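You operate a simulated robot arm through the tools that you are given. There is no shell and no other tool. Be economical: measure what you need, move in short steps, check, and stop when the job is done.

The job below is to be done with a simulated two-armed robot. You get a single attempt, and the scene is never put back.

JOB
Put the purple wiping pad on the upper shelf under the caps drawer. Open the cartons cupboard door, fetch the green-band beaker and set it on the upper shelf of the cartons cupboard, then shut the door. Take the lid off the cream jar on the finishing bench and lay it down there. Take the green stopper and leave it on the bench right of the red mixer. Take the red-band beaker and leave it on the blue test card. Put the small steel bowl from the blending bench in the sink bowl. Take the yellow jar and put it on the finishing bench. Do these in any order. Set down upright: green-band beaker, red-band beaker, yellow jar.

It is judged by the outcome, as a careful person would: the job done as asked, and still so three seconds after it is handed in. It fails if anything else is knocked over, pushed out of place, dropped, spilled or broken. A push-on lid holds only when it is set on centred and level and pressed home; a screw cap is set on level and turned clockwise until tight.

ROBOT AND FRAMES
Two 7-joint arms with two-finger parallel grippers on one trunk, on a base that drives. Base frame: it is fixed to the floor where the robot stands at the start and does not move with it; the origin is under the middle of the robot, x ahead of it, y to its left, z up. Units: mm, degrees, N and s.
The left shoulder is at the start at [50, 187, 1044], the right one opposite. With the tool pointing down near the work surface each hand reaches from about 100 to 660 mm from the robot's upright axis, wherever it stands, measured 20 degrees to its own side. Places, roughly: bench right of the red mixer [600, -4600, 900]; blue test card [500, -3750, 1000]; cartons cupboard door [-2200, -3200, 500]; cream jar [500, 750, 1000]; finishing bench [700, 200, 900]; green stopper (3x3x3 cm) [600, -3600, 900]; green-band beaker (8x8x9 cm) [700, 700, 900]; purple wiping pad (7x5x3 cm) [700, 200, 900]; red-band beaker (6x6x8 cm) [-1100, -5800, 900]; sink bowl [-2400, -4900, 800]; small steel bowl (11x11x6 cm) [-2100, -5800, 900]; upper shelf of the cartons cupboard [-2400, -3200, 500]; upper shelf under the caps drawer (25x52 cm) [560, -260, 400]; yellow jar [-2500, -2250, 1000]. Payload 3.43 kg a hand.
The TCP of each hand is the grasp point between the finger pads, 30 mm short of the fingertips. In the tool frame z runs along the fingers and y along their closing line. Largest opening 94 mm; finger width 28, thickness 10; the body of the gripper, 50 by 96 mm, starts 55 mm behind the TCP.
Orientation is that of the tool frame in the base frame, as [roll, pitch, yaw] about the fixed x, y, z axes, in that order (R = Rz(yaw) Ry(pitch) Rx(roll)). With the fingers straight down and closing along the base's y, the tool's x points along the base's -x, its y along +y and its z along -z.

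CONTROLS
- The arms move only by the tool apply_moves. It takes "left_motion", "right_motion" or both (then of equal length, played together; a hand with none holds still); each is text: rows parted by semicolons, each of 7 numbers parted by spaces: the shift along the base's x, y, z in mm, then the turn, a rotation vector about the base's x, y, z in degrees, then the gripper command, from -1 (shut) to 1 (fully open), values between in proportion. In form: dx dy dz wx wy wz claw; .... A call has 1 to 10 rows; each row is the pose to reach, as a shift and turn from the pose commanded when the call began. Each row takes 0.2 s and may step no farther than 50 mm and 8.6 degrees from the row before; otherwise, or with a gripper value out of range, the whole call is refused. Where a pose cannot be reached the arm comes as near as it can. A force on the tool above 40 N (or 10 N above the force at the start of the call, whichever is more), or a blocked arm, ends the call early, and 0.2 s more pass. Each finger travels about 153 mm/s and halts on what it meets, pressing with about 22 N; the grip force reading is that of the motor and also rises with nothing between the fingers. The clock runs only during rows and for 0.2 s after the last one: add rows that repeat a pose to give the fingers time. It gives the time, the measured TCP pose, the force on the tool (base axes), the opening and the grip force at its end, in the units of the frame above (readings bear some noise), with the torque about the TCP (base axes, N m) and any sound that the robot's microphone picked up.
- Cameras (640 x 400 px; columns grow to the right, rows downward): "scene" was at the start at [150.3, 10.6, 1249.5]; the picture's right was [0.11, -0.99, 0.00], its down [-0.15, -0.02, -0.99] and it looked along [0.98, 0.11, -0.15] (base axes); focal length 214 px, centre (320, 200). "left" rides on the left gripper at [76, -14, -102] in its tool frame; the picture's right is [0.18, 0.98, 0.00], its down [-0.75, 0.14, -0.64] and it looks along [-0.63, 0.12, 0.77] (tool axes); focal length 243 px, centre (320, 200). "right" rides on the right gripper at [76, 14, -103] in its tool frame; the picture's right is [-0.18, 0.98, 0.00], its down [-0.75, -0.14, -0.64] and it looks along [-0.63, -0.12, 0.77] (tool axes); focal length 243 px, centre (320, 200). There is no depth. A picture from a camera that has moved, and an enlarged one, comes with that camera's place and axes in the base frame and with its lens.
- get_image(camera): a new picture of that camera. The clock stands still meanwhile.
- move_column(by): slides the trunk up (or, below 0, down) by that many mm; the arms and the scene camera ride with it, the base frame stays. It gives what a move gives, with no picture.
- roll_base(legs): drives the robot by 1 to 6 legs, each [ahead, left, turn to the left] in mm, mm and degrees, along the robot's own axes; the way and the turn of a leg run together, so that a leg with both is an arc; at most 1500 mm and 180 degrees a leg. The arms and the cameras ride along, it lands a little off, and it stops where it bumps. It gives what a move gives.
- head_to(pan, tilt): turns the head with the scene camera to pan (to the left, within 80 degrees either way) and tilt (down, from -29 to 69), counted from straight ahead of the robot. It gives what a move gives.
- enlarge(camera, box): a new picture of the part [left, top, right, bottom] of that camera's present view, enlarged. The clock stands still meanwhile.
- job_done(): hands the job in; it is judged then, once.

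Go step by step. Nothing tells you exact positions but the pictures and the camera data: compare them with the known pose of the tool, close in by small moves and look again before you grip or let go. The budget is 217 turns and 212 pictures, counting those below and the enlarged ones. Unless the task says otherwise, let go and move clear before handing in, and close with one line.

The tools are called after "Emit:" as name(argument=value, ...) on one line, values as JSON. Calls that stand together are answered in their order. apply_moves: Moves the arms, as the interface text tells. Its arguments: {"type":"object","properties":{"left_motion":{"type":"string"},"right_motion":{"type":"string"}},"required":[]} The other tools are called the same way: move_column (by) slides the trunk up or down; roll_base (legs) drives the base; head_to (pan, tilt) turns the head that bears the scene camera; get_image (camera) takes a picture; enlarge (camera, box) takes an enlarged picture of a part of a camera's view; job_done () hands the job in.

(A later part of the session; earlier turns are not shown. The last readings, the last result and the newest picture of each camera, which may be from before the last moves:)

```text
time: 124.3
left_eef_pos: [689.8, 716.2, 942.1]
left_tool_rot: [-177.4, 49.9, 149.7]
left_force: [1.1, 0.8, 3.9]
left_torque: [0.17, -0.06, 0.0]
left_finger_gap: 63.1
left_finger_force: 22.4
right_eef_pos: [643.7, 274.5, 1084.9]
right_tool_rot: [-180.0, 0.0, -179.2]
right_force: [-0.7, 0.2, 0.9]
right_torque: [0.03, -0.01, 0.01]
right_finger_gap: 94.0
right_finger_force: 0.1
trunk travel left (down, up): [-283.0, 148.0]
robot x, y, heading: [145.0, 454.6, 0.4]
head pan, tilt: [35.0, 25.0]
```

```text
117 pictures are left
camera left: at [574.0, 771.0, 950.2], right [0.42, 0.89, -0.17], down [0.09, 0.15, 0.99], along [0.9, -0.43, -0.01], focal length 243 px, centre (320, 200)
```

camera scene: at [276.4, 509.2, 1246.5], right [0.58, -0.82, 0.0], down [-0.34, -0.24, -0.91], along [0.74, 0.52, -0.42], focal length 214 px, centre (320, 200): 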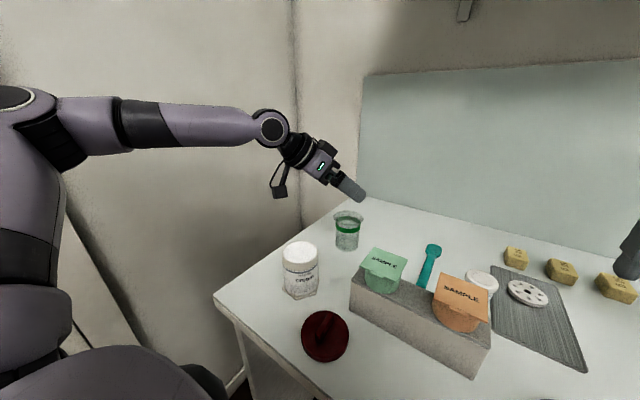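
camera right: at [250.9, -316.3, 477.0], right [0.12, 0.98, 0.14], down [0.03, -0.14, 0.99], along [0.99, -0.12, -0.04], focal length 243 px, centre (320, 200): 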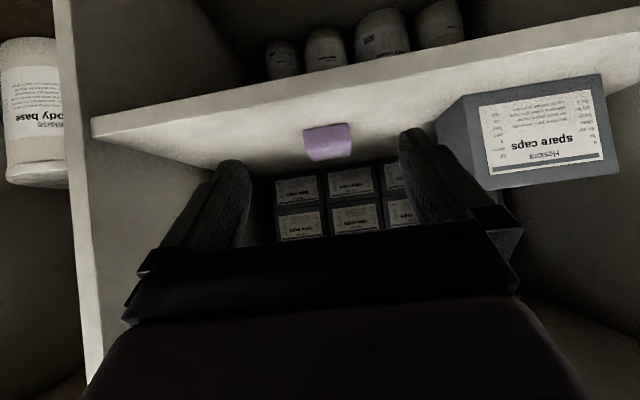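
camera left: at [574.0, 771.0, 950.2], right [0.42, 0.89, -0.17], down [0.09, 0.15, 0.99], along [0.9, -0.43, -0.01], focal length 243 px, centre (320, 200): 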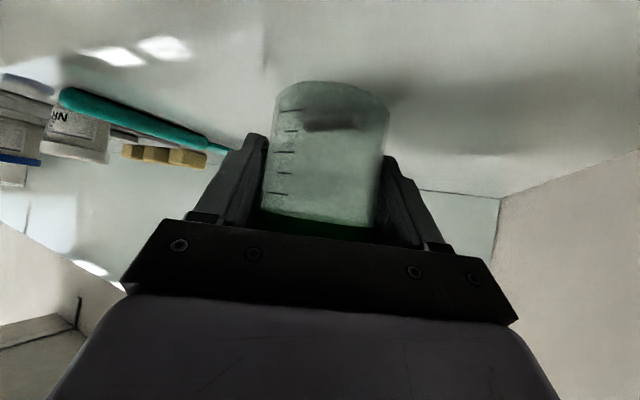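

Gripped (63 mm). Lifting straight up and backing away.

Emit:
apply_moves(left_motion="0 0 20 0 0 0 -1;0 0 50 0 0 0 -1;0 0 90 0 0 0 -1;0 0 130 0 0 0 -1;0 0 150 0 0 0 -1")

Emit:
get_image(camera="scene")

Emit:
get_image(camera="left")

```text
time: 125.5
left_eef_pos: [691.3, 716.1, 1096.5]
left_tool_rot: [-177.3, 50.0, 149.9]
left_force: [1.1, -0.8, -1.0]
left_torque: [-0.02, 0.0, -0.02]
left_finger_gap: 62.8
left_finger_force: 22.0
right_eef_pos: [645.1, 274.8, 1084.5]
right_tool_rot: [-179.9, 0.0, -179.3]
right_force: [-0.4, 0.0, 0.2]
right_torque: [0.03, -0.01, -0.01]
right_finger_gap: 94.2
right_finger_force: 0.0
trunk travel left (down, up): [-283.0, 148.0]
robot x, y, heading: [143.0, 455.9, 0.1]
head pan, tilt: [35.0, 25.0]
```

```text
116 pictures are left
camera scene: at [276.5, 509.3, 1246.5], right [0.58, -0.82, 0.0], down [-0.34, -0.24, -0.91], along [0.74, 0.52, -0.42], focal length 214 px, centre (320, 200)
```

scene: 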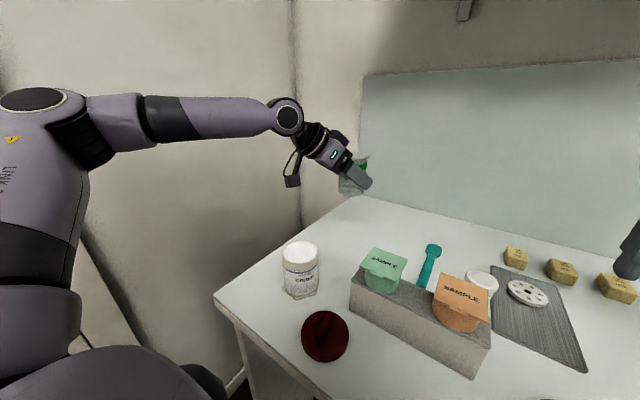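

```text
115 pictures are left
camera left: at [574.8, 770.6, 1102.4], right [0.42, 0.89, -0.17], down [0.09, 0.15, 0.99], along [0.9, -0.43, -0.01], focal length 243 px, centre (320, 200)
```

left: 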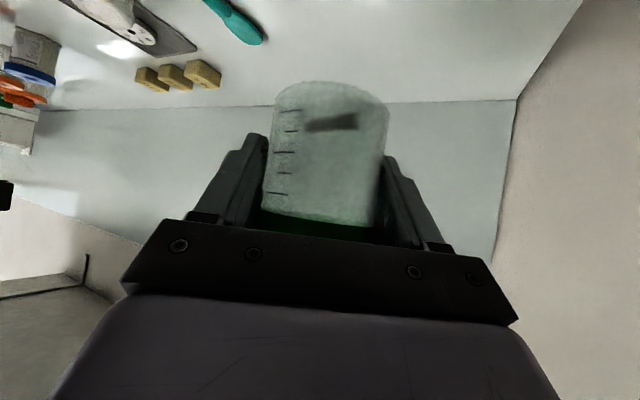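

Beaker held upright. I'll back away, draw the arms in, and look around the room.

Emit:
roll_base(legs=[[-700, 0, 0]])

Emit:
apply_moves(left_motion="-40 -10 5 0 0 0 -1;-80 -20 10 0 0 0 -1;-120 -30 15 0 0 0 -1;-160 -40 20 0 0 0 -1;-180 -50 20 0 0 0 -1", right_motion="-45 0 0 0 0 0 1;-90 0 0 0 0 0 1;-135 0 0 0 0 0 1;-180 0 10 0 0 0 1;-220 0 20 0 0 0 1")

Emit:
roll_base(legs=[[0, 0, -90]])

Emit:
head_to(pan=0, tilt=15)

Emit:
get_image(camera="scene")

```text
time: 129.3
left_eef_pos: [-1.6, 710.1, 1095.6]
left_tool_rot: [-177.4, 49.9, 149.5]
left_force: [-0.1, -0.3, -0.6]
left_torque: [0.01, 0.02, -0.03]
left_finger_gap: 62.7
left_finger_force: 21.7
right_eef_pos: [-50.6, 269.4, 1084.5]
right_tool_rot: [-179.8, 0.0, -179.8]
right_force: [-0.4, -1.0, 0.3]
right_torque: [0.01, 0.0, -0.04]
right_finger_gap: 93.9
right_finger_force: 0.1
trunk travel left (down, up): [-283.0, 148.0]
robot x, y, heading: [-553.0, 455.6, -0.1]
head pan, tilt: [35.0, 25.0]
```

```text
time: 130.5
left_eef_pos: [-182.7, 659.8, 1116.3]
left_tool_rot: [-177.2, 50.0, 149.6]
left_force: [1.2, -0.1, -0.9]
left_torque: [-0.01, 0.02, -0.02]
left_finger_gap: 62.9
left_finger_force: 22.0
right_eef_pos: [-273.9, 266.9, 1105.0]
right_tool_rot: [-179.8, 0.0, -179.8]
right_force: [-0.4, -0.3, -0.1]
right_torque: [0.03, -0.02, 0.02]
right_finger_gap: 94.1
right_finger_force: 0.0
trunk travel left (down, up): [-283.0, 148.0]
robot x, y, heading: [-551.4, 450.4, 0.0]
head pan, tilt: [35.0, 25.0]
```

```text
time: 134.8
left_eef_pos: [-348.9, 80.3, 1116.1]
left_tool_rot: [-177.4, 49.9, 58.5]
left_force: [-0.3, -0.3, 0.4]
left_torque: [-0.03, 0.01, 0.01]
left_finger_gap: 62.7
left_finger_force: 22.0
right_eef_pos: [-741.6, 178.1, 1105.5]
right_tool_rot: [-179.9, 0.1, 89.3]
right_force: [-0.2, 0.1, 0.8]
right_torque: [0.0, -0.03, 0.0]
right_finger_gap: 94.3
right_finger_force: 0.1
trunk travel left (down, up): [-283.0, 148.0]
robot x, y, heading: [-549.2, 452.8, -91.1]
head pan, tilt: [35.0, 25.0]
```

```text
time: 135.8
left_eef_pos: [-348.4, 79.3, 1116.6]
left_tool_rot: [-177.3, 49.8, 58.5]
left_force: [-0.1, 0.6, -1.1]
left_torque: [0.03, -0.01, 0.01]
left_finger_gap: 62.8
left_finger_force: 22.4
right_eef_pos: [-741.1, 179.8, 1105.6]
right_tool_rot: [-179.8, 0.0, 89.3]
right_force: [-0.5, 0.8, 0.0]
right_torque: [-0.02, -0.01, 0.03]
right_finger_gap: 93.8
right_finger_force: 0.0
trunk travel left (down, up): [-283.0, 148.0]
robot x, y, heading: [-549.3, 452.8, -90.9]
head pan, tilt: [0.0, 15.0]
```

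```text
114 pictures are left
camera scene: at [-553.0, 301.8, 1262.7], right [-1.0, 0.02, 0.0], down [0.0, 0.26, -0.97], along [-0.02, -0.97, -0.26], focal length 214 px, centre (320, 200)
```

scene: 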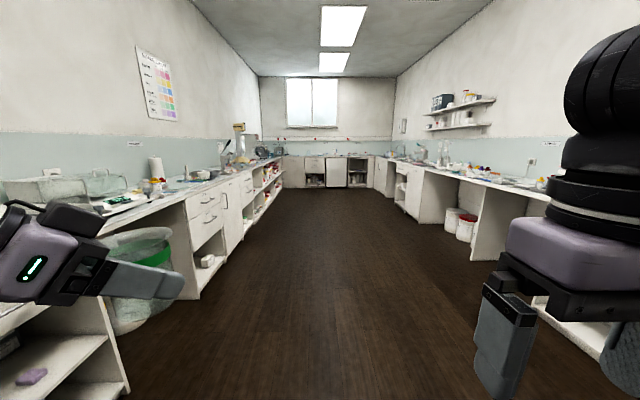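

The aisle is clear. Driving down it toward the cartons cupboard, then turning to face it.

Emit:
roll_base(legs=[[1500, -300, 0], [1500, -100, 0], [450, 0, 0], [0, 0, -89]])

Emit:
head_to(pan=0, tilt=30)

Emit:
get_image(camera="scene")

```text
refused: leg 1 is longer than a leg can be; nothing moved
```

```text
time: 136.6
left_eef_pos: [-349.6, 81.1, 1116.0]
left_tool_rot: [-177.2, 49.9, 58.5]
left_force: [0.0, 1.0, -0.3]
left_torque: [0.0, 0.0, 0.01]
left_finger_gap: 62.7
left_finger_force: 22.5
right_eef_pos: [-742.5, 179.9, 1105.2]
right_tool_rot: [-179.9, 0.0, 89.3]
right_force: [-0.1, 0.6, 0.6]
right_torque: [0.0, 0.01, 0.01]
right_finger_gap: 94.0
right_finger_force: 0.2
trunk travel left (down, up): [-283.0, 148.0]
robot x, y, heading: [-546.6, 453.0, -91.0]
head pan, tilt: [0.0, 30.0]
```

```text
113 pictures are left
camera scene: at [-553.0, 304.7, 1238.6], right [-1.0, 0.02, 0.0], down [0.01, 0.5, -0.87], along [-0.02, -0.87, -0.5], focal length 214 px, centre (320, 200)
```

scene: 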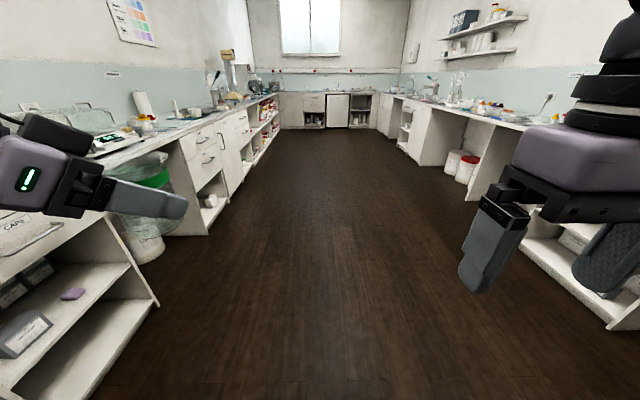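

Emit:
roll_base(legs=[[1450, -300, 0], [1450, -100, 0], [500, 0, 0], [0, 0, -89]])

Emit:
get_image(camera="scene")

```text
time: 157.0
left_eef_pos: [-1387.3, -3104.7, 1114.4]
left_tool_rot: [-177.3, 49.9, -32.5]
left_force: [0.0, 0.4, -1.0]
left_torque: [0.04, -0.01, 0.02]
left_finger_gap: 62.2
left_finger_force: 21.5
right_eef_pos: [-1281.6, -2716.0, 1105.6]
right_tool_rot: [-179.9, -0.1, -1.8]
right_force: [0.1, -0.6, 0.3]
right_torque: [0.0, -0.02, 0.0]
right_finger_gap: 93.8
right_finger_force: 0.0
trunk travel left (down, up): [-283.0, 148.0]
robot x, y, heading: [-1012.3, -2911.7, 177.9]
head pan, tilt: [0.0, 30.0]
```

```text
112 pictures are left
camera scene: at [-1159.6, -2905.5, 1238.5], right [0.04, 1.0, 0.0], down [0.5, -0.02, -0.87], along [-0.87, 0.03, -0.5], focal length 214 px, centre (320, 200)
```

scene: 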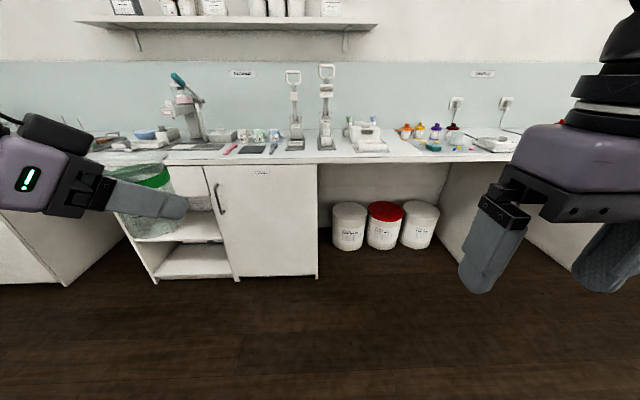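

Ahead is a cupboard door with a vertical handle on its left edge and hinge on the right. Let me check the label.

Emit:
enlarge(camera="scene", box=[180, 150, 340, 250])

```text
4.00 times, centred on (260, 200) of scene
camera zoom: at [-1159.6, -2905.5, 1238.5], right [0.04, 1.0, 0.0], down [0.5, -0.02, -0.87], along [-0.87, 0.03, -0.5], focal length 858 px, centre (560, 200)
```

zoom: 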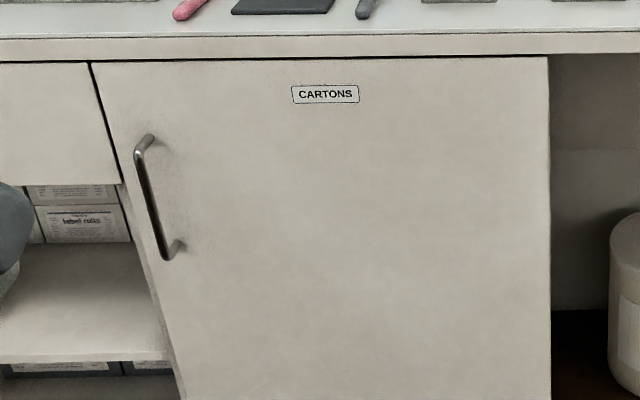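

It is the cartons door: handle near [-2105, -3370, 620–790], hinge at y≈-2882. I'll position in front of it, lower the trunk and tilt the right hand forward to grasp the handle.

Emit:
roll_base(legs=[[420, 410, 2]])

Emit:
move_column(by=-270)

Emit:
apply_moves(right_motion="0 0 0 0 8 0 1;0 0 0 0 16 0 1;0 0 0 0 24 0 1;0 0 0 0 32 0 1;0 0 0 0 40 0 1;0 0 0 0 48 0 1;0 0 0 0 56 0 1;0 0 0 0 64 0 1;0 0 0 0 64 0 1")

Emit:
get_image(camera="right")

Emit:
get_image(camera="scene")

```text
time: 161.1
left_eef_pos: [-1806.5, -3517.7, 1115.4]
left_tool_rot: [-177.3, 49.9, -31.1]
left_force: [-0.5, 0.3, -1.1]
left_torque: [-0.02, 0.04, 0.02]
left_finger_gap: 61.1
left_finger_force: 21.7
right_eef_pos: [-1710.8, -3125.0, 1105.3]
right_tool_rot: [-179.9, 0.0, -0.5]
right_force: [-0.2, 0.5, 0.3]
right_torque: [0.0, 0.0, 0.0]
right_finger_gap: 94.1
right_finger_force: 0.0
trunk travel left (down, up): [-283.0, 148.0]
robot x, y, heading: [-1433.5, -3315.8, 179.1]
head pan, tilt: [0.0, 30.0]
```

```text
time: 163.9
left_eef_pos: [-1806.5, -3516.4, 845.5]
left_tool_rot: [-177.3, 49.9, -31.2]
left_force: [0.4, 0.0, -1.2]
left_torque: [-0.03, 0.0, -0.02]
left_finger_gap: 60.7
left_finger_force: 21.7
right_eef_pos: [-1710.3, -3125.0, 835.8]
right_tool_rot: [-179.9, 0.0, -0.4]
right_force: [-0.5, 0.0, 0.7]
right_torque: [-0.03, 0.0, 0.02]
right_finger_gap: 94.2
right_finger_force: 0.0
trunk travel left (down, up): [-13.0, 418.0]
robot x, y, heading: [-1434.9, -3317.4, 179.3]
head pan, tilt: [0.0, 30.0]
```

```text
time: 164.9
left_eef_pos: [-1807.1, -3517.3, 845.9]
left_tool_rot: [-177.3, 49.8, -31.2]
left_force: [-0.3, 0.1, 0.0]
left_torque: [0.02, 0.04, -0.02]
left_finger_gap: 60.9
left_finger_force: 21.9
right_eef_pos: [-1712.1, -3123.6, 840.5]
right_tool_rot: [178.9, 29.9, -1.5]
right_force: [-0.9, 4.1, 9.0]
right_torque: [-0.38, -1.26, 0.63]
right_finger_gap: 94.1
right_finger_force: 0.0
trunk travel left (down, up): [-13.0, 418.0]
robot x, y, heading: [-1435.5, -3315.7, 179.3]
head pan, tilt: [0.0, 30.0]
stopped in row 4 (right hand): the force on the tool passed its limit at 80 N (the readings are from after the stop); the commanded pose is now the measured one
```

```text
110 pictures are left
camera right: at [-1595.1, -3138.9, 891.0], right [-0.18, -0.98, 0.11], down [-0.33, 0.16, 0.93], along [-0.93, 0.13, -0.35], focal length 243 px, centre (320, 200)
```

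right: 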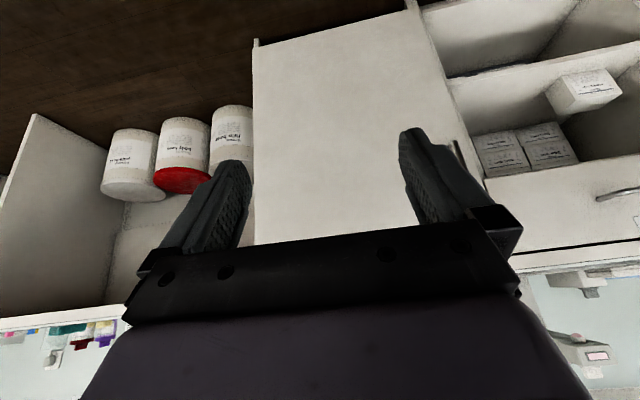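

```text
109 pictures are left
camera scene: at [-1584.0, -3312.4, 968.5], right [0.01, 1.0, 0.0], down [0.5, -0.01, -0.87], along [-0.87, 0.01, -0.5], focal length 214 px, centre (320, 200)
```

scene: 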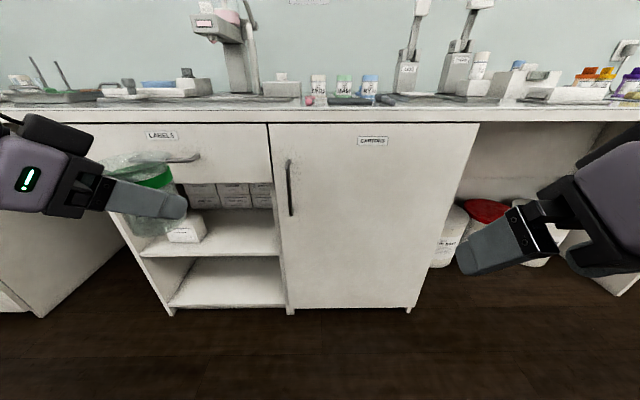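

The right hand folded into its own arm while too close; I'll extend it forward first, then tilt. Also checking the beaker in the left hand.

Emit:
apply_moves(right_motion="-30 0 0 0 0 0 1;-70 0 0 0 0 0 1;-110 -10 0 0 0 0 1;-150 -20 0 0 0 0 1;-150 -20 0 0 8 0 1;-150 -20 -20 0 16 0 1;-150 -20 -40 0 24 0 1;-150 -20 -60 0 32 0 1;-150 -20 -60 0 36 0 1")

Emit:
get_image(camera="right")

Emit:
get_image(camera="left")

```text
time: 166.9
left_eef_pos: [-1806.7, -3516.7, 845.8]
left_tool_rot: [-177.2, 49.9, -31.2]
left_force: [0.0, -0.2, -1.0]
left_torque: [-0.01, 0.02, -0.03]
left_finger_gap: 61.1
left_finger_force: 22.0
right_eef_pos: [-1862.0, -3143.2, 780.0]
right_tool_rot: [176.8, 66.0, -3.1]
right_force: [0.2, -0.1, 0.2]
right_torque: [0.03, 0.01, 0.01]
right_finger_gap: 94.0
right_finger_force: 0.1
trunk travel left (down, up): [-13.0, 418.0]
robot x, y, heading: [-1435.5, -3315.4, 179.1]
head pan, tilt: [0.0, 30.0]
```

```text
108 pictures are left
camera right: at [-1737.7, -3158.2, 751.4], right [-0.08, -0.98, 0.19], down [0.28, 0.16, 0.95], along [-0.96, 0.13, 0.26], focal length 243 px, centre (320, 200)
```

right: 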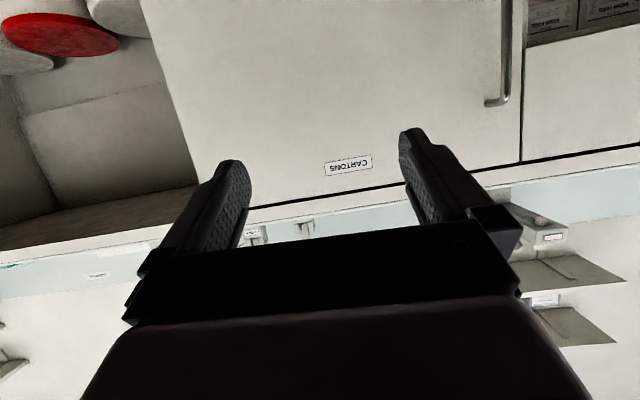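

```text
107 pictures are left
camera left: at [-1692.9, -3576.2, 852.3], right [-0.44, -0.88, -0.17], down [-0.09, -0.15, 0.99], along [-0.9, 0.45, -0.02], focal length 243 px, centre (320, 200)
```

left: 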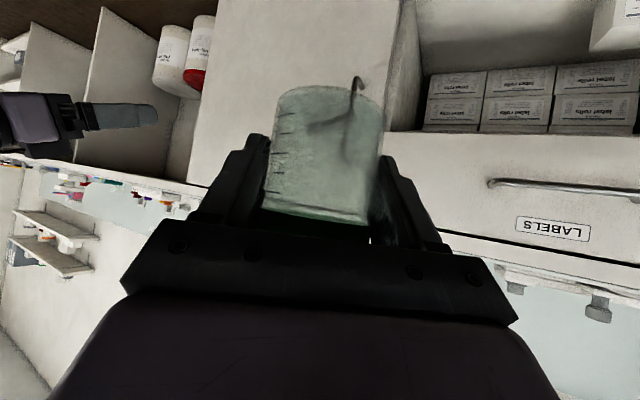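

The handle's top end is seen; bar near [-2140, -3400, 620–760]. Rolling the base a bit forward and left, then reaching for the bar.

Emit:
roll_base(legs=[[90, 120, 0]])

Emit:
apply_moves(right_motion="-20 -25 -20 0 0 0 1;-45 -55 -40 0 0 0 1;-70 -85 -60 0 0 0 1;-90 -115 -75 0 0 0 1;-100 -130 -80 0 0 0 1;-100 -130 -80 0 0 0 1")

Emit:
get_image(camera="right")

Emit:
get_image(camera="scene")

```text
time: 168.6
left_eef_pos: [-1898.1, -3632.9, 845.6]
left_tool_rot: [-177.3, 50.0, -31.3]
left_force: [-0.2, 0.4, -0.9]
left_torque: [0.0, 0.03, -0.02]
left_finger_gap: 61.0
left_finger_force: 21.8
right_eef_pos: [-1955.1, -3259.7, 779.4]
right_tool_rot: [176.9, 65.9, -2.9]
right_force: [-0.1, -0.3, -0.6]
right_torque: [0.0, 0.04, 0.0]
right_finger_gap: 94.2
right_finger_force: 0.1
trunk travel left (down, up): [-13.0, 418.0]
robot x, y, heading: [-1526.2, -3434.0, 179.3]
head pan, tilt: [0.0, 30.0]
```

```text
time: 170.0
left_eef_pos: [-1899.5, -3634.2, 845.3]
left_tool_rot: [-177.3, 49.8, -31.1]
left_force: [0.3, 0.6, -1.5]
left_torque: [0.0, 0.0, 0.02]
left_finger_gap: 60.9
left_finger_force: 22.2
right_eef_pos: [-2053.7, -3390.6, 701.3]
right_tool_rot: [177.0, 65.9, -2.9]
right_force: [0.2, -0.7, -0.5]
right_torque: [0.0, 0.02, 0.02]
right_finger_gap: 94.3
right_finger_force: 0.1
trunk travel left (down, up): [-13.0, 418.0]
robot x, y, heading: [-1526.3, -3433.7, 179.3]
head pan, tilt: [0.0, 30.0]
```

```text
106 pictures are left
camera right: at [-1929.7, -3404.8, 673.1], right [-0.08, -0.98, 0.19], down [0.28, 0.16, 0.95], along [-0.96, 0.13, 0.26], focal length 243 px, centre (320, 200)
```

right: 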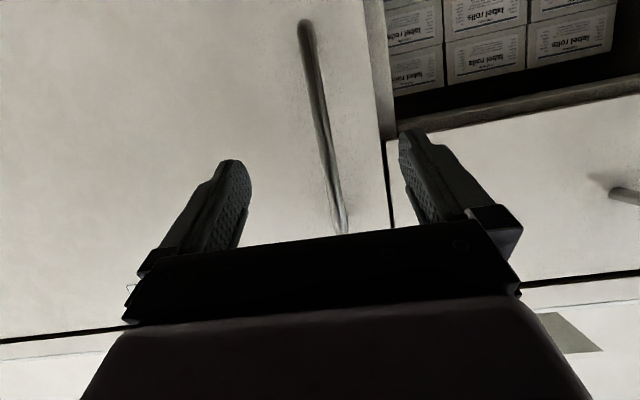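

```text
105 pictures are left
camera scene: at [-1675.9, -3429.1, 968.5], right [0.01, 1.0, 0.0], down [0.5, -0.01, -0.87], along [-0.87, 0.01, -0.5], focal length 214 px, centre (320, 200)
```

scene: 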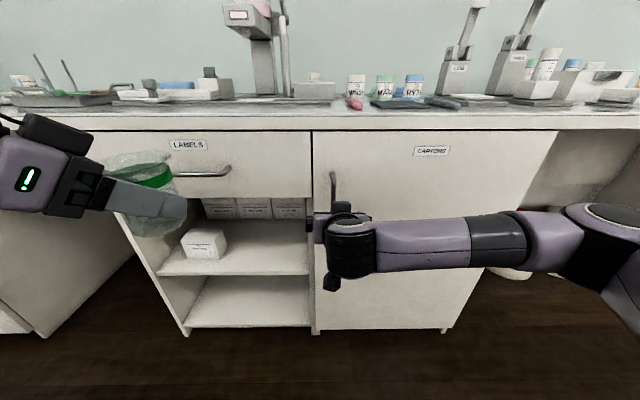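

The bar is nicely between the fingers. Advancing 60 mm and closing on it.

Emit:
apply_moves(right_motion="-20 -2 0 0 0 0 1;-40 -4 0 0 0 0 1;-60 -5 0 0 0 0 1;-66 -5 0 0 0 0 0.3;-66 -5 0 0 0 0 -0.5;-66 -5 0 0 0 0 -1;-66 -5 0 0 0 0 -1")

Emit:
get_image(camera="right")

```text
time: 171.6
left_eef_pos: [-1899.5, -3633.6, 846.7]
left_tool_rot: [-177.4, 49.8, -31.2]
left_force: [0.2, -0.8, -0.6]
left_torque: [0.0, 0.0, 0.03]
left_finger_gap: 60.8
left_finger_force: 22.3
right_eef_pos: [-2121.0, -3392.5, 698.0]
right_tool_rot: [176.9, 65.9, -3.2]
right_force: [1.2, 8.8, 0.5]
right_torque: [-0.07, -0.19, -0.05]
right_finger_gap: 15.9
right_finger_force: 44.6
trunk travel left (down, up): [-13.0, 418.0]
robot x, y, heading: [-1527.6, -3433.8, 179.3]
head pan, tilt: [0.0, 30.0]
```

```text
104 pictures are left
camera right: at [-1996.3, -3408.2, 671.1], right [-0.08, -0.98, 0.19], down [0.28, 0.16, 0.95], along [-0.96, 0.13, 0.26], focal length 243 px, centre (320, 200)
```

right: 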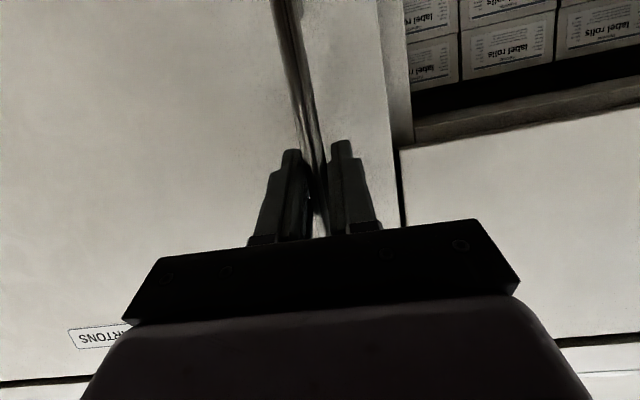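

Handle gripped. I'll pull the door along its arc (hinge ≈ [-2165, -2895]) for the first 20°.

Emit:
apply_moves(right_motion="22 2 0 0 0 2 -1;43 5.7 0 0 0 4 -1;65 10 0 0 0 6 -1;86 15 0 0 0 8 -1;107 21.5 0 0 0 10 -1;127.5 28.4 0 0 0 12 -1;148 36.5 0 0 0 14 -1;167.7 45 0 0 0 16 -1")

Emit:
get_image(camera="scene")

```text
time: 173.4
left_eef_pos: [-1898.7, -3634.3, 845.3]
left_tool_rot: [-177.4, 49.8, -31.2]
left_force: [-0.2, -0.8, -0.8]
left_torque: [0.01, 0.01, -0.01]
left_finger_gap: 61.0
left_finger_force: 22.6
right_eef_pos: [-1953.9, -3349.4, 700.3]
right_tool_rot: [176.8, 65.8, 13.0]
right_force: [-3.0, 7.0, -0.4]
right_torque: [-0.17, 0.09, -0.04]
right_finger_gap: 15.7
right_finger_force: 44.5
trunk travel left (down, up): [-13.0, 418.0]
robot x, y, heading: [-1528.2, -3432.0, 179.6]
head pan, tilt: [0.0, 30.0]
```

```text
103 pictures are left
camera scene: at [-1676.0, -3428.9, 968.5], right [0.01, 1.0, 0.0], down [0.5, -0.01, -0.87], along [-0.87, 0.01, -0.5], focal length 214 px, centre (320, 200)
```

scene: 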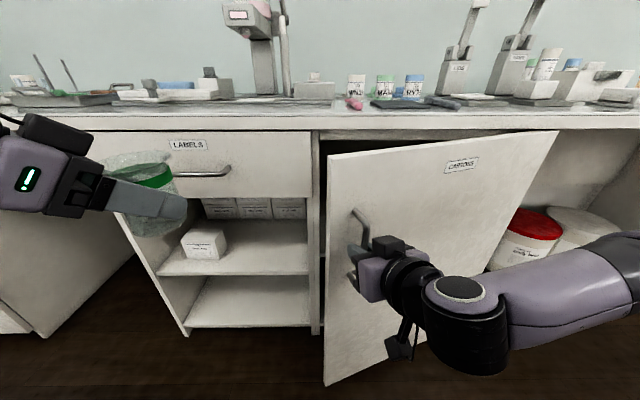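

Door opens smoothly. I'll continue the arc by moving the base along chords while holding the handle.

Emit:
roll_base(legs=[[-75, -44, 0], [-66, -56, 0]])

Emit:
get_image(camera="scene")

```text
time: 175.2
left_eef_pos: [-1756.7, -3536.2, 846.7]
left_tool_rot: [-177.3, 49.9, -31.0]
left_force: [-0.3, 0.1, -1.0]
left_torque: [0.04, -0.02, 0.0]
left_finger_gap: 60.7
left_finger_force: 21.5
right_eef_pos: [-1809.8, -3253.7, 699.2]
right_tool_rot: [176.8, 65.7, 13.6]
right_force: [18.4, -19.2, -9.7]
right_torque: [0.24, 0.09, 0.04]
right_finger_gap: 15.9
right_finger_force: 44.5
trunk travel left (down, up): [-13.0, 418.0]
robot x, y, heading: [-1389.1, -3334.3, 179.4]
head pan, tilt: [0.0, 30.0]
```

```text
102 pictures are left
camera scene: at [-1533.6, -3331.4, 968.5], right [0.01, 1.0, 0.0], down [0.5, 0.0, -0.87], along [-0.87, 0.01, -0.5], focal length 214 px, centre (320, 200)
```

scene: 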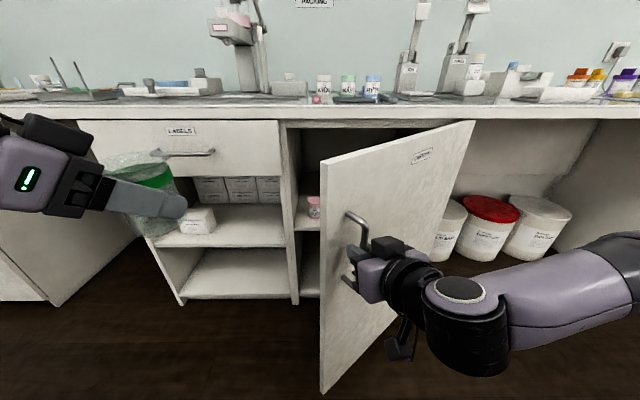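

Emit:
roll_base(legs=[[-60, -62, 0], [-45, -72, 0]])

Emit:
get_image(camera="scene")

```text
time: 177.4
left_eef_pos: [-1651.9, -3404.1, 846.6]
left_tool_rot: [-177.3, 49.8, -31.1]
left_force: [-0.6, 0.5, -1.9]
left_torque: [0.02, 0.01, -0.03]
left_finger_gap: 61.1
left_finger_force: 21.6
right_eef_pos: [-1708.1, -3120.0, 698.9]
right_tool_rot: [176.5, 65.8, 13.2]
right_force: [-17.7, 9.2, 4.8]
right_torque: [-0.13, -0.03, -0.09]
right_finger_gap: 16.1
right_finger_force: 45.0
trunk travel left (down, up): [-13.0, 418.0]
robot x, y, heading: [-1278.2, -3202.3, 179.1]
head pan, tilt: [0.0, 30.0]
```

```text
101 pictures are left
camera scene: at [-1430.5, -3198.6, 968.4], right [0.01, 1.0, 0.0], down [0.5, -0.01, -0.87], along [-0.87, 0.01, -0.5], focal length 214 px, centre (320, 200)
```

scene: 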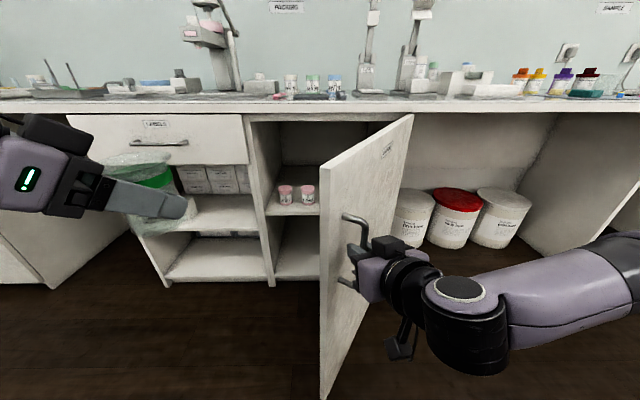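

Emit:
roll_base(legs=[[-24, -84, 0], [-13, -86, 0]])

Emit:
apply_moves(right_motion="0 0 0 0 0 0 -0.5;0 0 0 0 0 0 0.3;0 0 0 0 0 0 1;30 0 10 0 0 0 1;65 0 15 0 0 0 1;90 0 15 0 0 0 1")

Emit:
get_image(camera="scene")

```text
time: 178.6
left_eef_pos: [-1631.8, -3339.1, 845.6]
left_tool_rot: [-177.3, 49.9, -31.2]
left_force: [-0.5, -0.2, 0.3]
left_torque: [0.03, 0.01, 0.06]
left_finger_gap: 60.8
left_finger_force: 22.0
right_eef_pos: [-1681.3, -3060.8, 699.3]
right_tool_rot: [176.2, 65.5, 14.2]
right_force: [2.5, -0.3, 3.3]
right_torque: [0.16, -0.35, 0.03]
right_finger_gap: 16.1
right_finger_force: 45.3
trunk travel left (down, up): [-13.0, 418.0]
robot x, y, heading: [-1259.6, -3137.2, 179.1]
head pan, tilt: [0.0, 30.0]
stopped in leg 1: the force on the tool passed its limit at 41 N (the readings are from after the stop); the commanded pose is now the measured one
```

```text
time: 180.0
left_eef_pos: [-1632.1, -3339.3, 845.6]
left_tool_rot: [-177.4, 49.8, -31.2]
left_force: [-0.1, -0.2, -1.4]
left_torque: [0.01, -0.05, 0.04]
left_finger_gap: 61.0
left_finger_force: 22.4
right_eef_pos: [-1628.6, -3092.4, 711.8]
right_tool_rot: [176.3, 65.6, 14.2]
right_force: [-0.8, 0.2, 0.3]
right_torque: [0.0, 0.01, 0.0]
right_finger_gap: 94.0
right_finger_force: 0.1
right hand out of reach, approached as far as the arm can: row 4, 5, 6
trunk travel left (down, up): [-13.0, 418.0]
robot x, y, heading: [-1262.7, -3137.0, 179.3]
head pan, tilt: [0.0, 30.0]
```

```text
100 pictures are left
camera scene: at [-1409.9, -3134.4, 968.5], right [0.01, 1.0, 0.0], down [0.5, -0.01, -0.87], along [-0.87, 0.01, -0.5], focal length 214 px, centre (320, 200)
```

scene: 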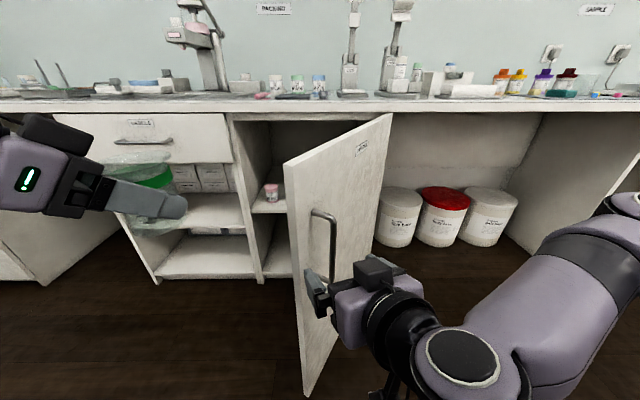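

The door stands about 60° open. I'll back the hand off the handle, go round to the inner side, and push it further open.

Emit:
roll_base(legs=[[-170, 0, 0], [0, 330, 0]])

Emit:
get_image(camera="scene")

```text
time: 184.6
left_eef_pos: [-1462.5, -3669.6, 845.0]
left_tool_rot: [-177.3, 49.8, -31.2]
left_force: [0.7, -0.3, -0.2]
left_torque: [0.01, 0.01, -0.01]
left_finger_gap: 60.8
left_finger_force: 21.7
right_eef_pos: [-1459.5, -3421.8, 712.1]
right_tool_rot: [176.3, 65.6, 14.0]
right_force: [0.8, -0.6, 0.0]
right_torque: [0.0, -0.01, -0.01]
right_finger_gap: 93.9
right_finger_force: 0.0
trunk travel left (down, up): [-13.0, 418.0]
robot x, y, heading: [-1089.1, -3468.4, 179.1]
head pan, tilt: [0.0, 30.0]
```

```text
99 pictures are left
camera scene: at [-1240.8, -3464.1, 968.5], right [0.01, 1.0, 0.0], down [0.5, -0.01, -0.87], along [-0.87, 0.01, -0.5], focal length 214 px, centre (320, 200)
```

scene: 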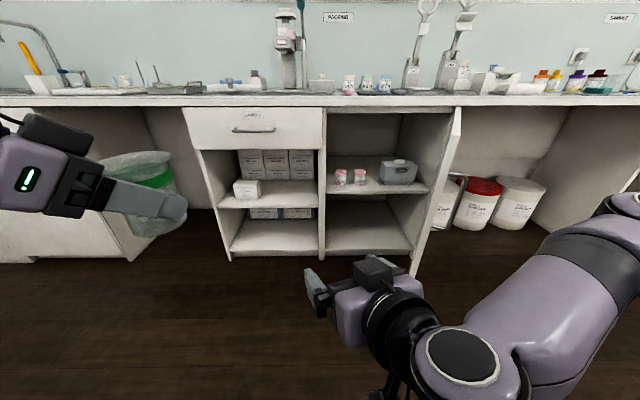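

The door is ~58° open; inside, the upper shelf (z≈470) has two pink jars and a grey tin with a gap between at y≈-3150. I'll sweep the door wider with the right hand from the inside.

Emit:
roll_base(legs=[[330, 0, 1]])

Emit:
apply_moves(right_motion="0 45 0 0 0 0 0;0 90 0 0 0 0 0;0 135 0 0 0 0 0;0 180 0 0 0 0 0;0 225 0 0 0 0 0;0 270 0 0 0 0 0;0 315 0 0 0 0 0;0 355 0 0 0 0 0;0 390 0 0 0 0 0")

Emit:
get_image(camera="scene")

```text
time: 186.8
left_eef_pos: [-1791.4, -3673.2, 844.6]
left_tool_rot: [-177.2, 49.7, -30.1]
left_force: [-0.3, 0.4, -1.1]
left_torque: [0.02, -0.01, -0.02]
left_finger_gap: 61.0
left_finger_force: 21.9
right_eef_pos: [-1793.0, -3427.5, 712.9]
right_tool_rot: [176.3, 65.6, 15.0]
right_force: [0.3, 0.4, -0.3]
right_torque: [-0.04, -0.01, 0.03]
right_finger_gap: 94.1
right_finger_force: 0.1
trunk travel left (down, up): [-13.0, 418.0]
robot x, y, heading: [-1423.6, -3461.8, -179.9]
head pan, tilt: [0.0, 30.0]
```

```text
time: 187.4
left_eef_pos: [-1789.8, -3674.9, 845.9]
left_tool_rot: [-177.2, 49.8, -30.0]
left_force: [-0.3, 0.2, -0.7]
left_torque: [-0.01, 0.0, -0.01]
left_finger_gap: 60.9
left_finger_force: 21.9
right_eef_pos: [-1829.4, -3367.6, 709.5]
right_tool_rot: [174.7, 65.3, 17.6]
right_force: [12.3, -20.6, 1.6]
right_torque: [0.02, 0.08, 0.65]
right_finger_gap: 34.0
right_finger_force: 0.0
right hand out of reach, approached as far as the arm can: row 1, 2, 3
trunk travel left (down, up): [-13.0, 418.0]
robot x, y, heading: [-1422.0, -3465.2, -179.8]
head pan, tilt: [0.0, 30.0]
stopped in row 3 (right hand): the force on the tool passed its limit at 52 N (the readings are from after the stop); the commanded pose is now the measured one
```

```text
98 pictures are left
camera scene: at [-1570.5, -3467.1, 968.7], right [-0.01, 1.0, 0.0], down [0.5, 0.0, -0.87], along [-0.87, 0.0, -0.5], focal length 214 px, centre (320, 200)
```

scene: 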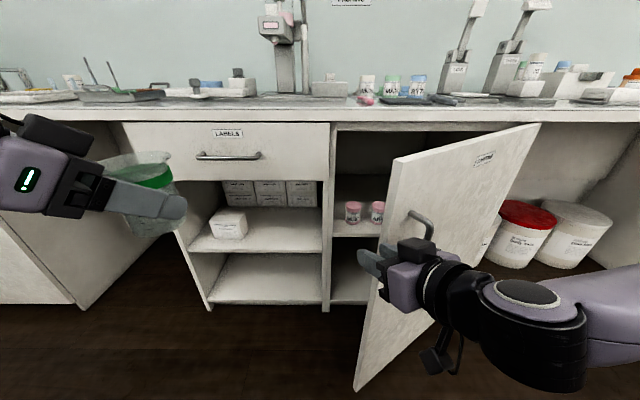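

While driving, the forearm pushed the door partly shut (now ~35°). I'll back off, shift left so the arm comes from the inner side, then sweep right with the base.

Emit:
roll_base(legs=[[-160, 0, 0], [0, 300, 0], [230, 0, 0]])

Emit:
get_image(camera="scene")

```text
time: 193.0
left_eef_pos: [-1857.1, -3971.8, 844.7]
left_tool_rot: [-177.2, 49.8, -30.3]
left_force: [-0.2, 0.0, -0.4]
left_torque: [-0.02, -0.02, 0.0]
left_finger_gap: 60.6
left_finger_force: 22.2
right_eef_pos: [-1898.1, -3661.8, 709.7]
right_tool_rot: [175.0, 65.2, 16.4]
right_force: [-0.3, -0.5, 0.1]
right_torque: [0.04, 0.0, -0.04]
right_finger_gap: 47.0
right_finger_force: 0.1
trunk travel left (down, up): [-13.0, 418.0]
robot x, y, heading: [-1491.7, -3764.9, -179.9]
head pan, tilt: [0.0, 30.0]
```

```text
97 pictures are left
camera scene: at [-1638.3, -3764.4, 968.5], right [0.0, 1.0, 0.0], down [0.5, 0.0, -0.87], along [-0.87, 0.0, -0.5], focal length 214 px, centre (320, 200)
```

scene: 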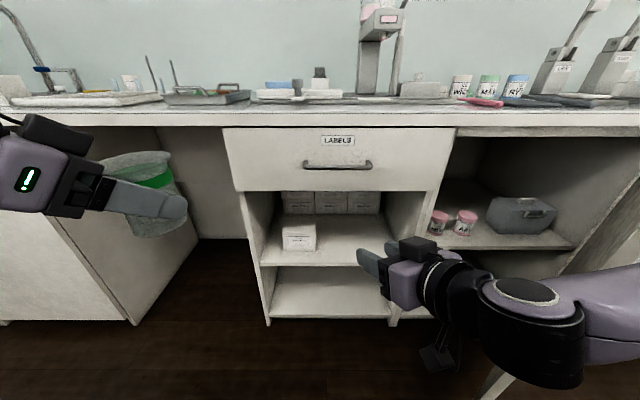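

Emit:
roll_base(legs=[[0, -380, 0]])

Emit:
get_image(camera="scene")

```text
time: 195.7
left_eef_pos: [-1858.1, -3723.5, 845.2]
left_tool_rot: [-177.3, 49.7, -30.3]
left_force: [0.3, -0.4, -0.2]
left_torque: [0.0, 0.0, -0.02]
left_finger_gap: 60.8
left_finger_force: 22.3
right_eef_pos: [-1892.0, -3419.2, 709.6]
right_tool_rot: [174.7, 65.1, 18.0]
right_force: [1.0, -2.2, 0.8]
right_torque: [0.12, 0.0, -0.08]
right_finger_gap: 46.9
right_finger_force: 0.1
trunk travel left (down, up): [-13.0, 418.0]
robot x, y, heading: [-1490.9, -3515.8, -180.0]
head pan, tilt: [0.0, 30.0]
stopped in leg 1: the force on the tool passed its limit at 58 N (the readings are from after the stop); the commanded pose is now the measured one
```

```text
96 pictures are left
camera scene: at [-1638.6, -3515.4, 968.5], right [0.0, 1.0, 0.0], down [0.5, 0.0, -0.87], along [-0.87, 0.0, -0.5], focal length 214 px, centre (320, 200)
```

scene: 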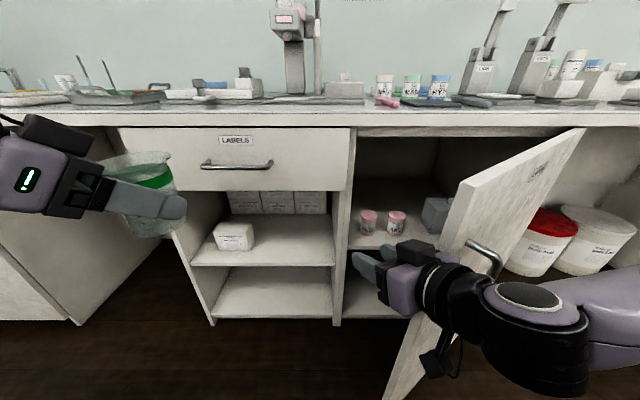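

The wrist is now hooked inside the free edge. I'll push on slowly with the arm.

Emit:
apply_moves(right_motion="0 8 0 0 0 0 -0.5;0 18 0 0 0 0 -1;0 30 0 0 0 0 -1;2 42 0 0 0 0 -1;4 54 0 0 0 0 -1;6 66 0 0 0 0 -1;8 78 0 0 0 0 -1;10 90 0 0 0 0 -1;12 102 0 0 0 0 -1;14 114 0 0 0 0 -1")

Emit:
get_image(camera="scene")

```text
time: 196.3
left_eef_pos: [-1856.9, -3724.1, 845.2]
left_tool_rot: [-177.3, 49.7, -30.4]
left_force: [-0.6, 0.8, -0.6]
left_torque: [-0.01, 0.02, 0.04]
left_finger_gap: 60.7
left_finger_force: 22.3
right_eef_pos: [-1892.4, -3422.3, 708.9]
right_tool_rot: [174.2, 65.2, 20.3]
right_force: [2.3, -4.5, 2.2]
right_torque: [0.32, 0.12, -0.3]
right_finger_gap: 0.0
right_finger_force: 22.1
right hand out of reach, approached as far as the arm can: row 1, 2
trunk travel left (down, up): [-13.0, 418.0]
robot x, y, heading: [-1489.7, -3518.7, -179.8]
head pan, tilt: [0.0, 30.0]
stopped in row 2 (right hand): the force on the tool passed its limit at 63 N (the readings are from after the stop); the commanded pose is now the measured one
```

```text
95 pictures are left
camera scene: at [-1638.3, -3515.9, 968.6], right [0.0, 1.0, 0.0], down [0.5, 0.0, -0.87], along [-0.87, 0.0, -0.5], focal length 214 px, centre (320, 200)
```

scene: 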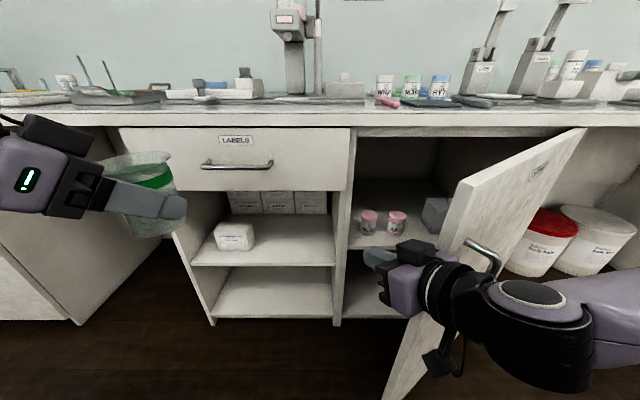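

The folded arm can't push further. I'll back off, extend the arm straight ahead so the forearm stays on the inner side, and sweep again with the base.

Emit:
roll_base(legs=[[-260, 60, 0]])

Emit:
apply_moves(right_motion="-30 -5 0 0 0 -5 -1;-65 -10 0 0 0 -10 -1;-100 -20 0 0 0 -15 -1;-135 -30 0 0 0 -20 -1;-165 -40 0 0 0 -25 -1;-190 -50 0 0 0 -25 -1;-190 -50 0 0 0 -25 -1")

Emit:
get_image(camera="scene")

```text
time: 198.2
left_eef_pos: [-1600.5, -3780.9, 845.1]
left_tool_rot: [-177.3, 49.7, -30.3]
left_force: [0.8, 1.0, -1.6]
left_torque: [-0.02, 0.0, 0.0]
left_finger_gap: 61.0
left_finger_force: 22.1
right_eef_pos: [-1634.6, -3478.5, 708.8]
right_tool_rot: [174.2, 65.0, 20.0]
right_force: [-0.8, -0.1, 0.3]
right_torque: [-0.01, 0.02, 0.0]
right_finger_gap: 0.1
right_finger_force: 22.4
trunk travel left (down, up): [-13.0, 418.0]
robot x, y, heading: [-1231.8, -3573.9, -179.8]
head pan, tilt: [0.0, 30.0]
```

```text
time: 199.8
left_eef_pos: [-1599.6, -3782.2, 845.0]
left_tool_rot: [-177.3, 49.7, -30.3]
left_force: [-0.5, -0.1, -0.8]
left_torque: [0.01, -0.02, -0.01]
left_finger_gap: 61.0
left_finger_force: 22.1
right_eef_pos: [-1824.3, -3529.9, 708.4]
right_tool_rot: [174.3, 65.1, -4.9]
right_force: [-0.4, 0.3, -0.1]
right_torque: [0.03, -0.01, 0.01]
right_finger_gap: 0.2
right_finger_force: 21.4
trunk travel left (down, up): [-13.0, 418.0]
robot x, y, heading: [-1232.0, -3573.9, -179.9]
head pan, tilt: [0.0, 30.0]
```

```text
94 pictures are left
camera scene: at [-1380.4, -3573.6, 968.5], right [0.0, 1.0, 0.0], down [0.5, 0.0, -0.87], along [-0.87, 0.0, -0.5], focal length 214 px, centre (320, 200)
```

scene: 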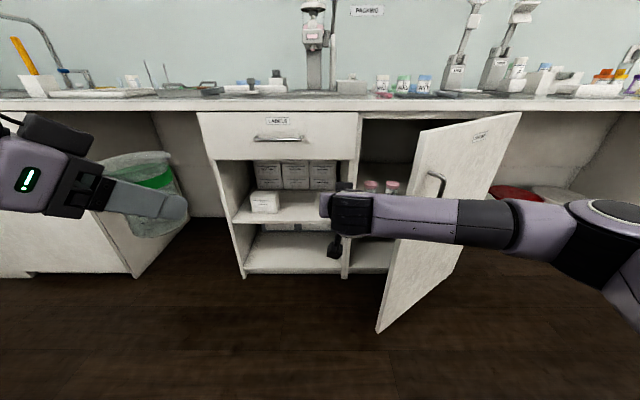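

The forearm always lies across the door in this pose. Better: raise the trunk, point the hand straight down behind the door's top edge (≈870), and sweep so that the forearm passes above the door.

Emit:
move_column(by=270)

Emit:
apply_moves(right_motion="15 5 0 0 -8 0 -1;30 10 0 0 -16 0 -1;45 18 0 0 -24 0 -1;60 25 0 0 -32 0 -1;75 32 0 0 -40 0 -1;90 40 0 0 -48 0 -1;110 50 0 0 -56 0 -1;130 60 0 0 -64 0 -1;130 60 0 0 -65 0 -1")

Emit:
roll_base(legs=[[236, 0, 0]])

Emit:
get_image(camera="scene")

```text
time: 202.5
left_eef_pos: [-1599.3, -3782.7, 1115.2]
left_tool_rot: [-177.2, 49.7, -30.4]
left_force: [-0.1, 0.7, -0.4]
left_torque: [-0.01, -0.03, 0.0]
left_finger_gap: 60.4
left_finger_force: 22.3
right_eef_pos: [-1823.2, -3530.6, 978.5]
right_tool_rot: [174.3, 65.1, -5.0]
right_force: [-0.1, 0.7, 1.7]
right_torque: [-0.01, -0.02, -0.01]
right_finger_gap: 0.1
right_finger_force: 21.6
trunk travel left (down, up): [-283.0, 148.0]
robot x, y, heading: [-1232.2, -3573.9, -179.9]
head pan, tilt: [0.0, 30.0]
```

```text
time: 204.5
left_eef_pos: [-1600.9, -3782.0, 1115.2]
left_tool_rot: [-177.3, 49.8, -30.3]
left_force: [-0.5, 0.0, -1.0]
left_torque: [-0.01, -0.01, -0.01]
left_finger_gap: 60.7
left_finger_force: 22.1
right_eef_pos: [-1693.5, -3471.3, 978.8]
right_tool_rot: [178.8, 0.0, -2.1]
right_force: [0.0, -0.2, 0.5]
right_torque: [-0.02, -0.01, 0.03]
right_finger_gap: 0.0
right_finger_force: 22.0
trunk travel left (down, up): [-283.0, 148.0]
robot x, y, heading: [-1230.7, -3574.0, -179.8]
head pan, tilt: [0.0, 30.0]
```

```text
time: 206.3
left_eef_pos: [-1834.5, -3782.0, 1114.9]
left_tool_rot: [-177.3, 49.8, -30.2]
left_force: [-1.0, -0.1, -1.1]
left_torque: [-0.02, -0.04, -0.02]
left_finger_gap: 61.0
left_finger_force: 21.7
right_eef_pos: [-1929.9, -3471.9, 980.4]
right_tool_rot: [178.9, 0.1, -2.1]
right_force: [-0.1, 0.3, 0.0]
right_torque: [0.02, 0.03, 0.02]
right_finger_gap: 0.1
right_finger_force: 22.3
trunk travel left (down, up): [-283.0, 148.0]
robot x, y, heading: [-1467.8, -3575.0, -180.3]
head pan, tilt: [0.0, 30.0]
```

```text
93 pictures are left
camera scene: at [-1615.7, -3574.0, 1238.4], right [0.0, 1.0, 0.0], down [0.5, 0.0, -0.87], along [-0.87, 0.0, -0.5], focal length 214 px, centre (320, 200)
```

scene: 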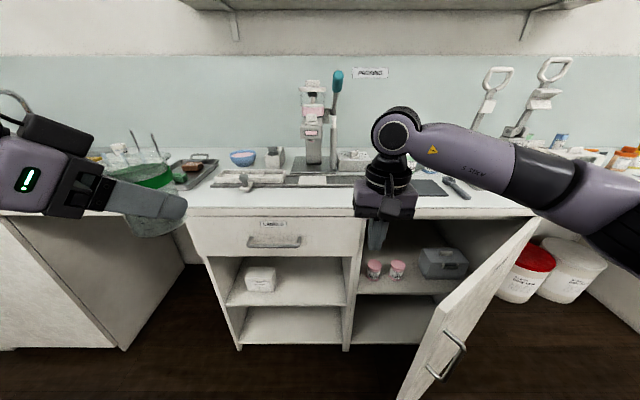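

The hand is on the inner side and the arm above. Lowering the fingers behind the door top and sweeping right.

Emit:
apply_moves(right_motion="0 0 -40 0 0 0 -1;0 0 -80 0 0 0 -1;0 0 -120 0 0 0 -1;0 0 -145 0 0 0 -1;0 0 -145 0 0 0 -1")

Emit:
roll_base(legs=[[0, -220, 0], [-100, -145, 0], [-100, -145, 0]])

Emit:
get_image(camera="scene")

```text
time: 207.5
left_eef_pos: [-1834.1, -3781.5, 1115.5]
left_tool_rot: [-177.3, 49.7, -30.3]
left_force: [0.4, -1.0, -0.7]
left_torque: [0.02, -0.02, 0.02]
left_finger_gap: 60.8
left_finger_force: 21.8
right_eef_pos: [-1928.7, -3470.6, 834.0]
right_tool_rot: [178.9, 0.2, -2.1]
right_force: [0.3, -0.8, 0.2]
right_torque: [0.0, -0.02, 0.03]
right_finger_gap: 0.0
right_finger_force: 22.6
trunk travel left (down, up): [-283.0, 148.0]
robot x, y, heading: [-1466.9, -3574.8, -179.7]
head pan, tilt: [0.0, 30.0]
```

```text
time: 211.1
left_eef_pos: [-1775.8, -3476.3, 1114.4]
left_tool_rot: [-177.3, 49.7, -30.3]
left_force: [0.3, 0.5, -0.8]
left_torque: [-0.02, -0.03, 0.01]
left_finger_gap: 60.8
left_finger_force: 22.4
right_eef_pos: [-1870.9, -3168.4, 835.8]
right_tool_rot: [178.2, 0.6, -2.0]
right_force: [0.2, -0.6, 0.3]
right_torque: [0.02, -0.03, -0.03]
right_finger_gap: 0.1
right_finger_force: 22.1
trunk travel left (down, up): [-283.0, 148.0]
robot x, y, heading: [-1405.0, -3273.2, -180.0]
head pan, tilt: [0.0, 30.0]
stopped in leg 2: the robot was blocked; the commanded pose is now the measured one
```

```text
92 pictures are left
camera scene: at [-1556.9, -3269.1, 1238.6], right [0.0, 1.0, 0.0], down [0.5, 0.0, -0.87], along [-0.87, 0.0, -0.5], focal length 214 px, centre (320, 200)
```

scene: 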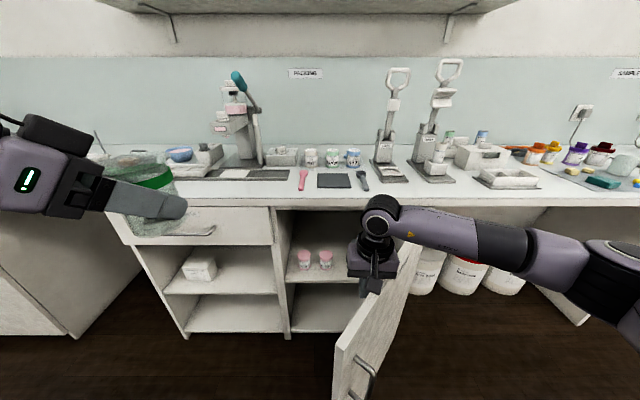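

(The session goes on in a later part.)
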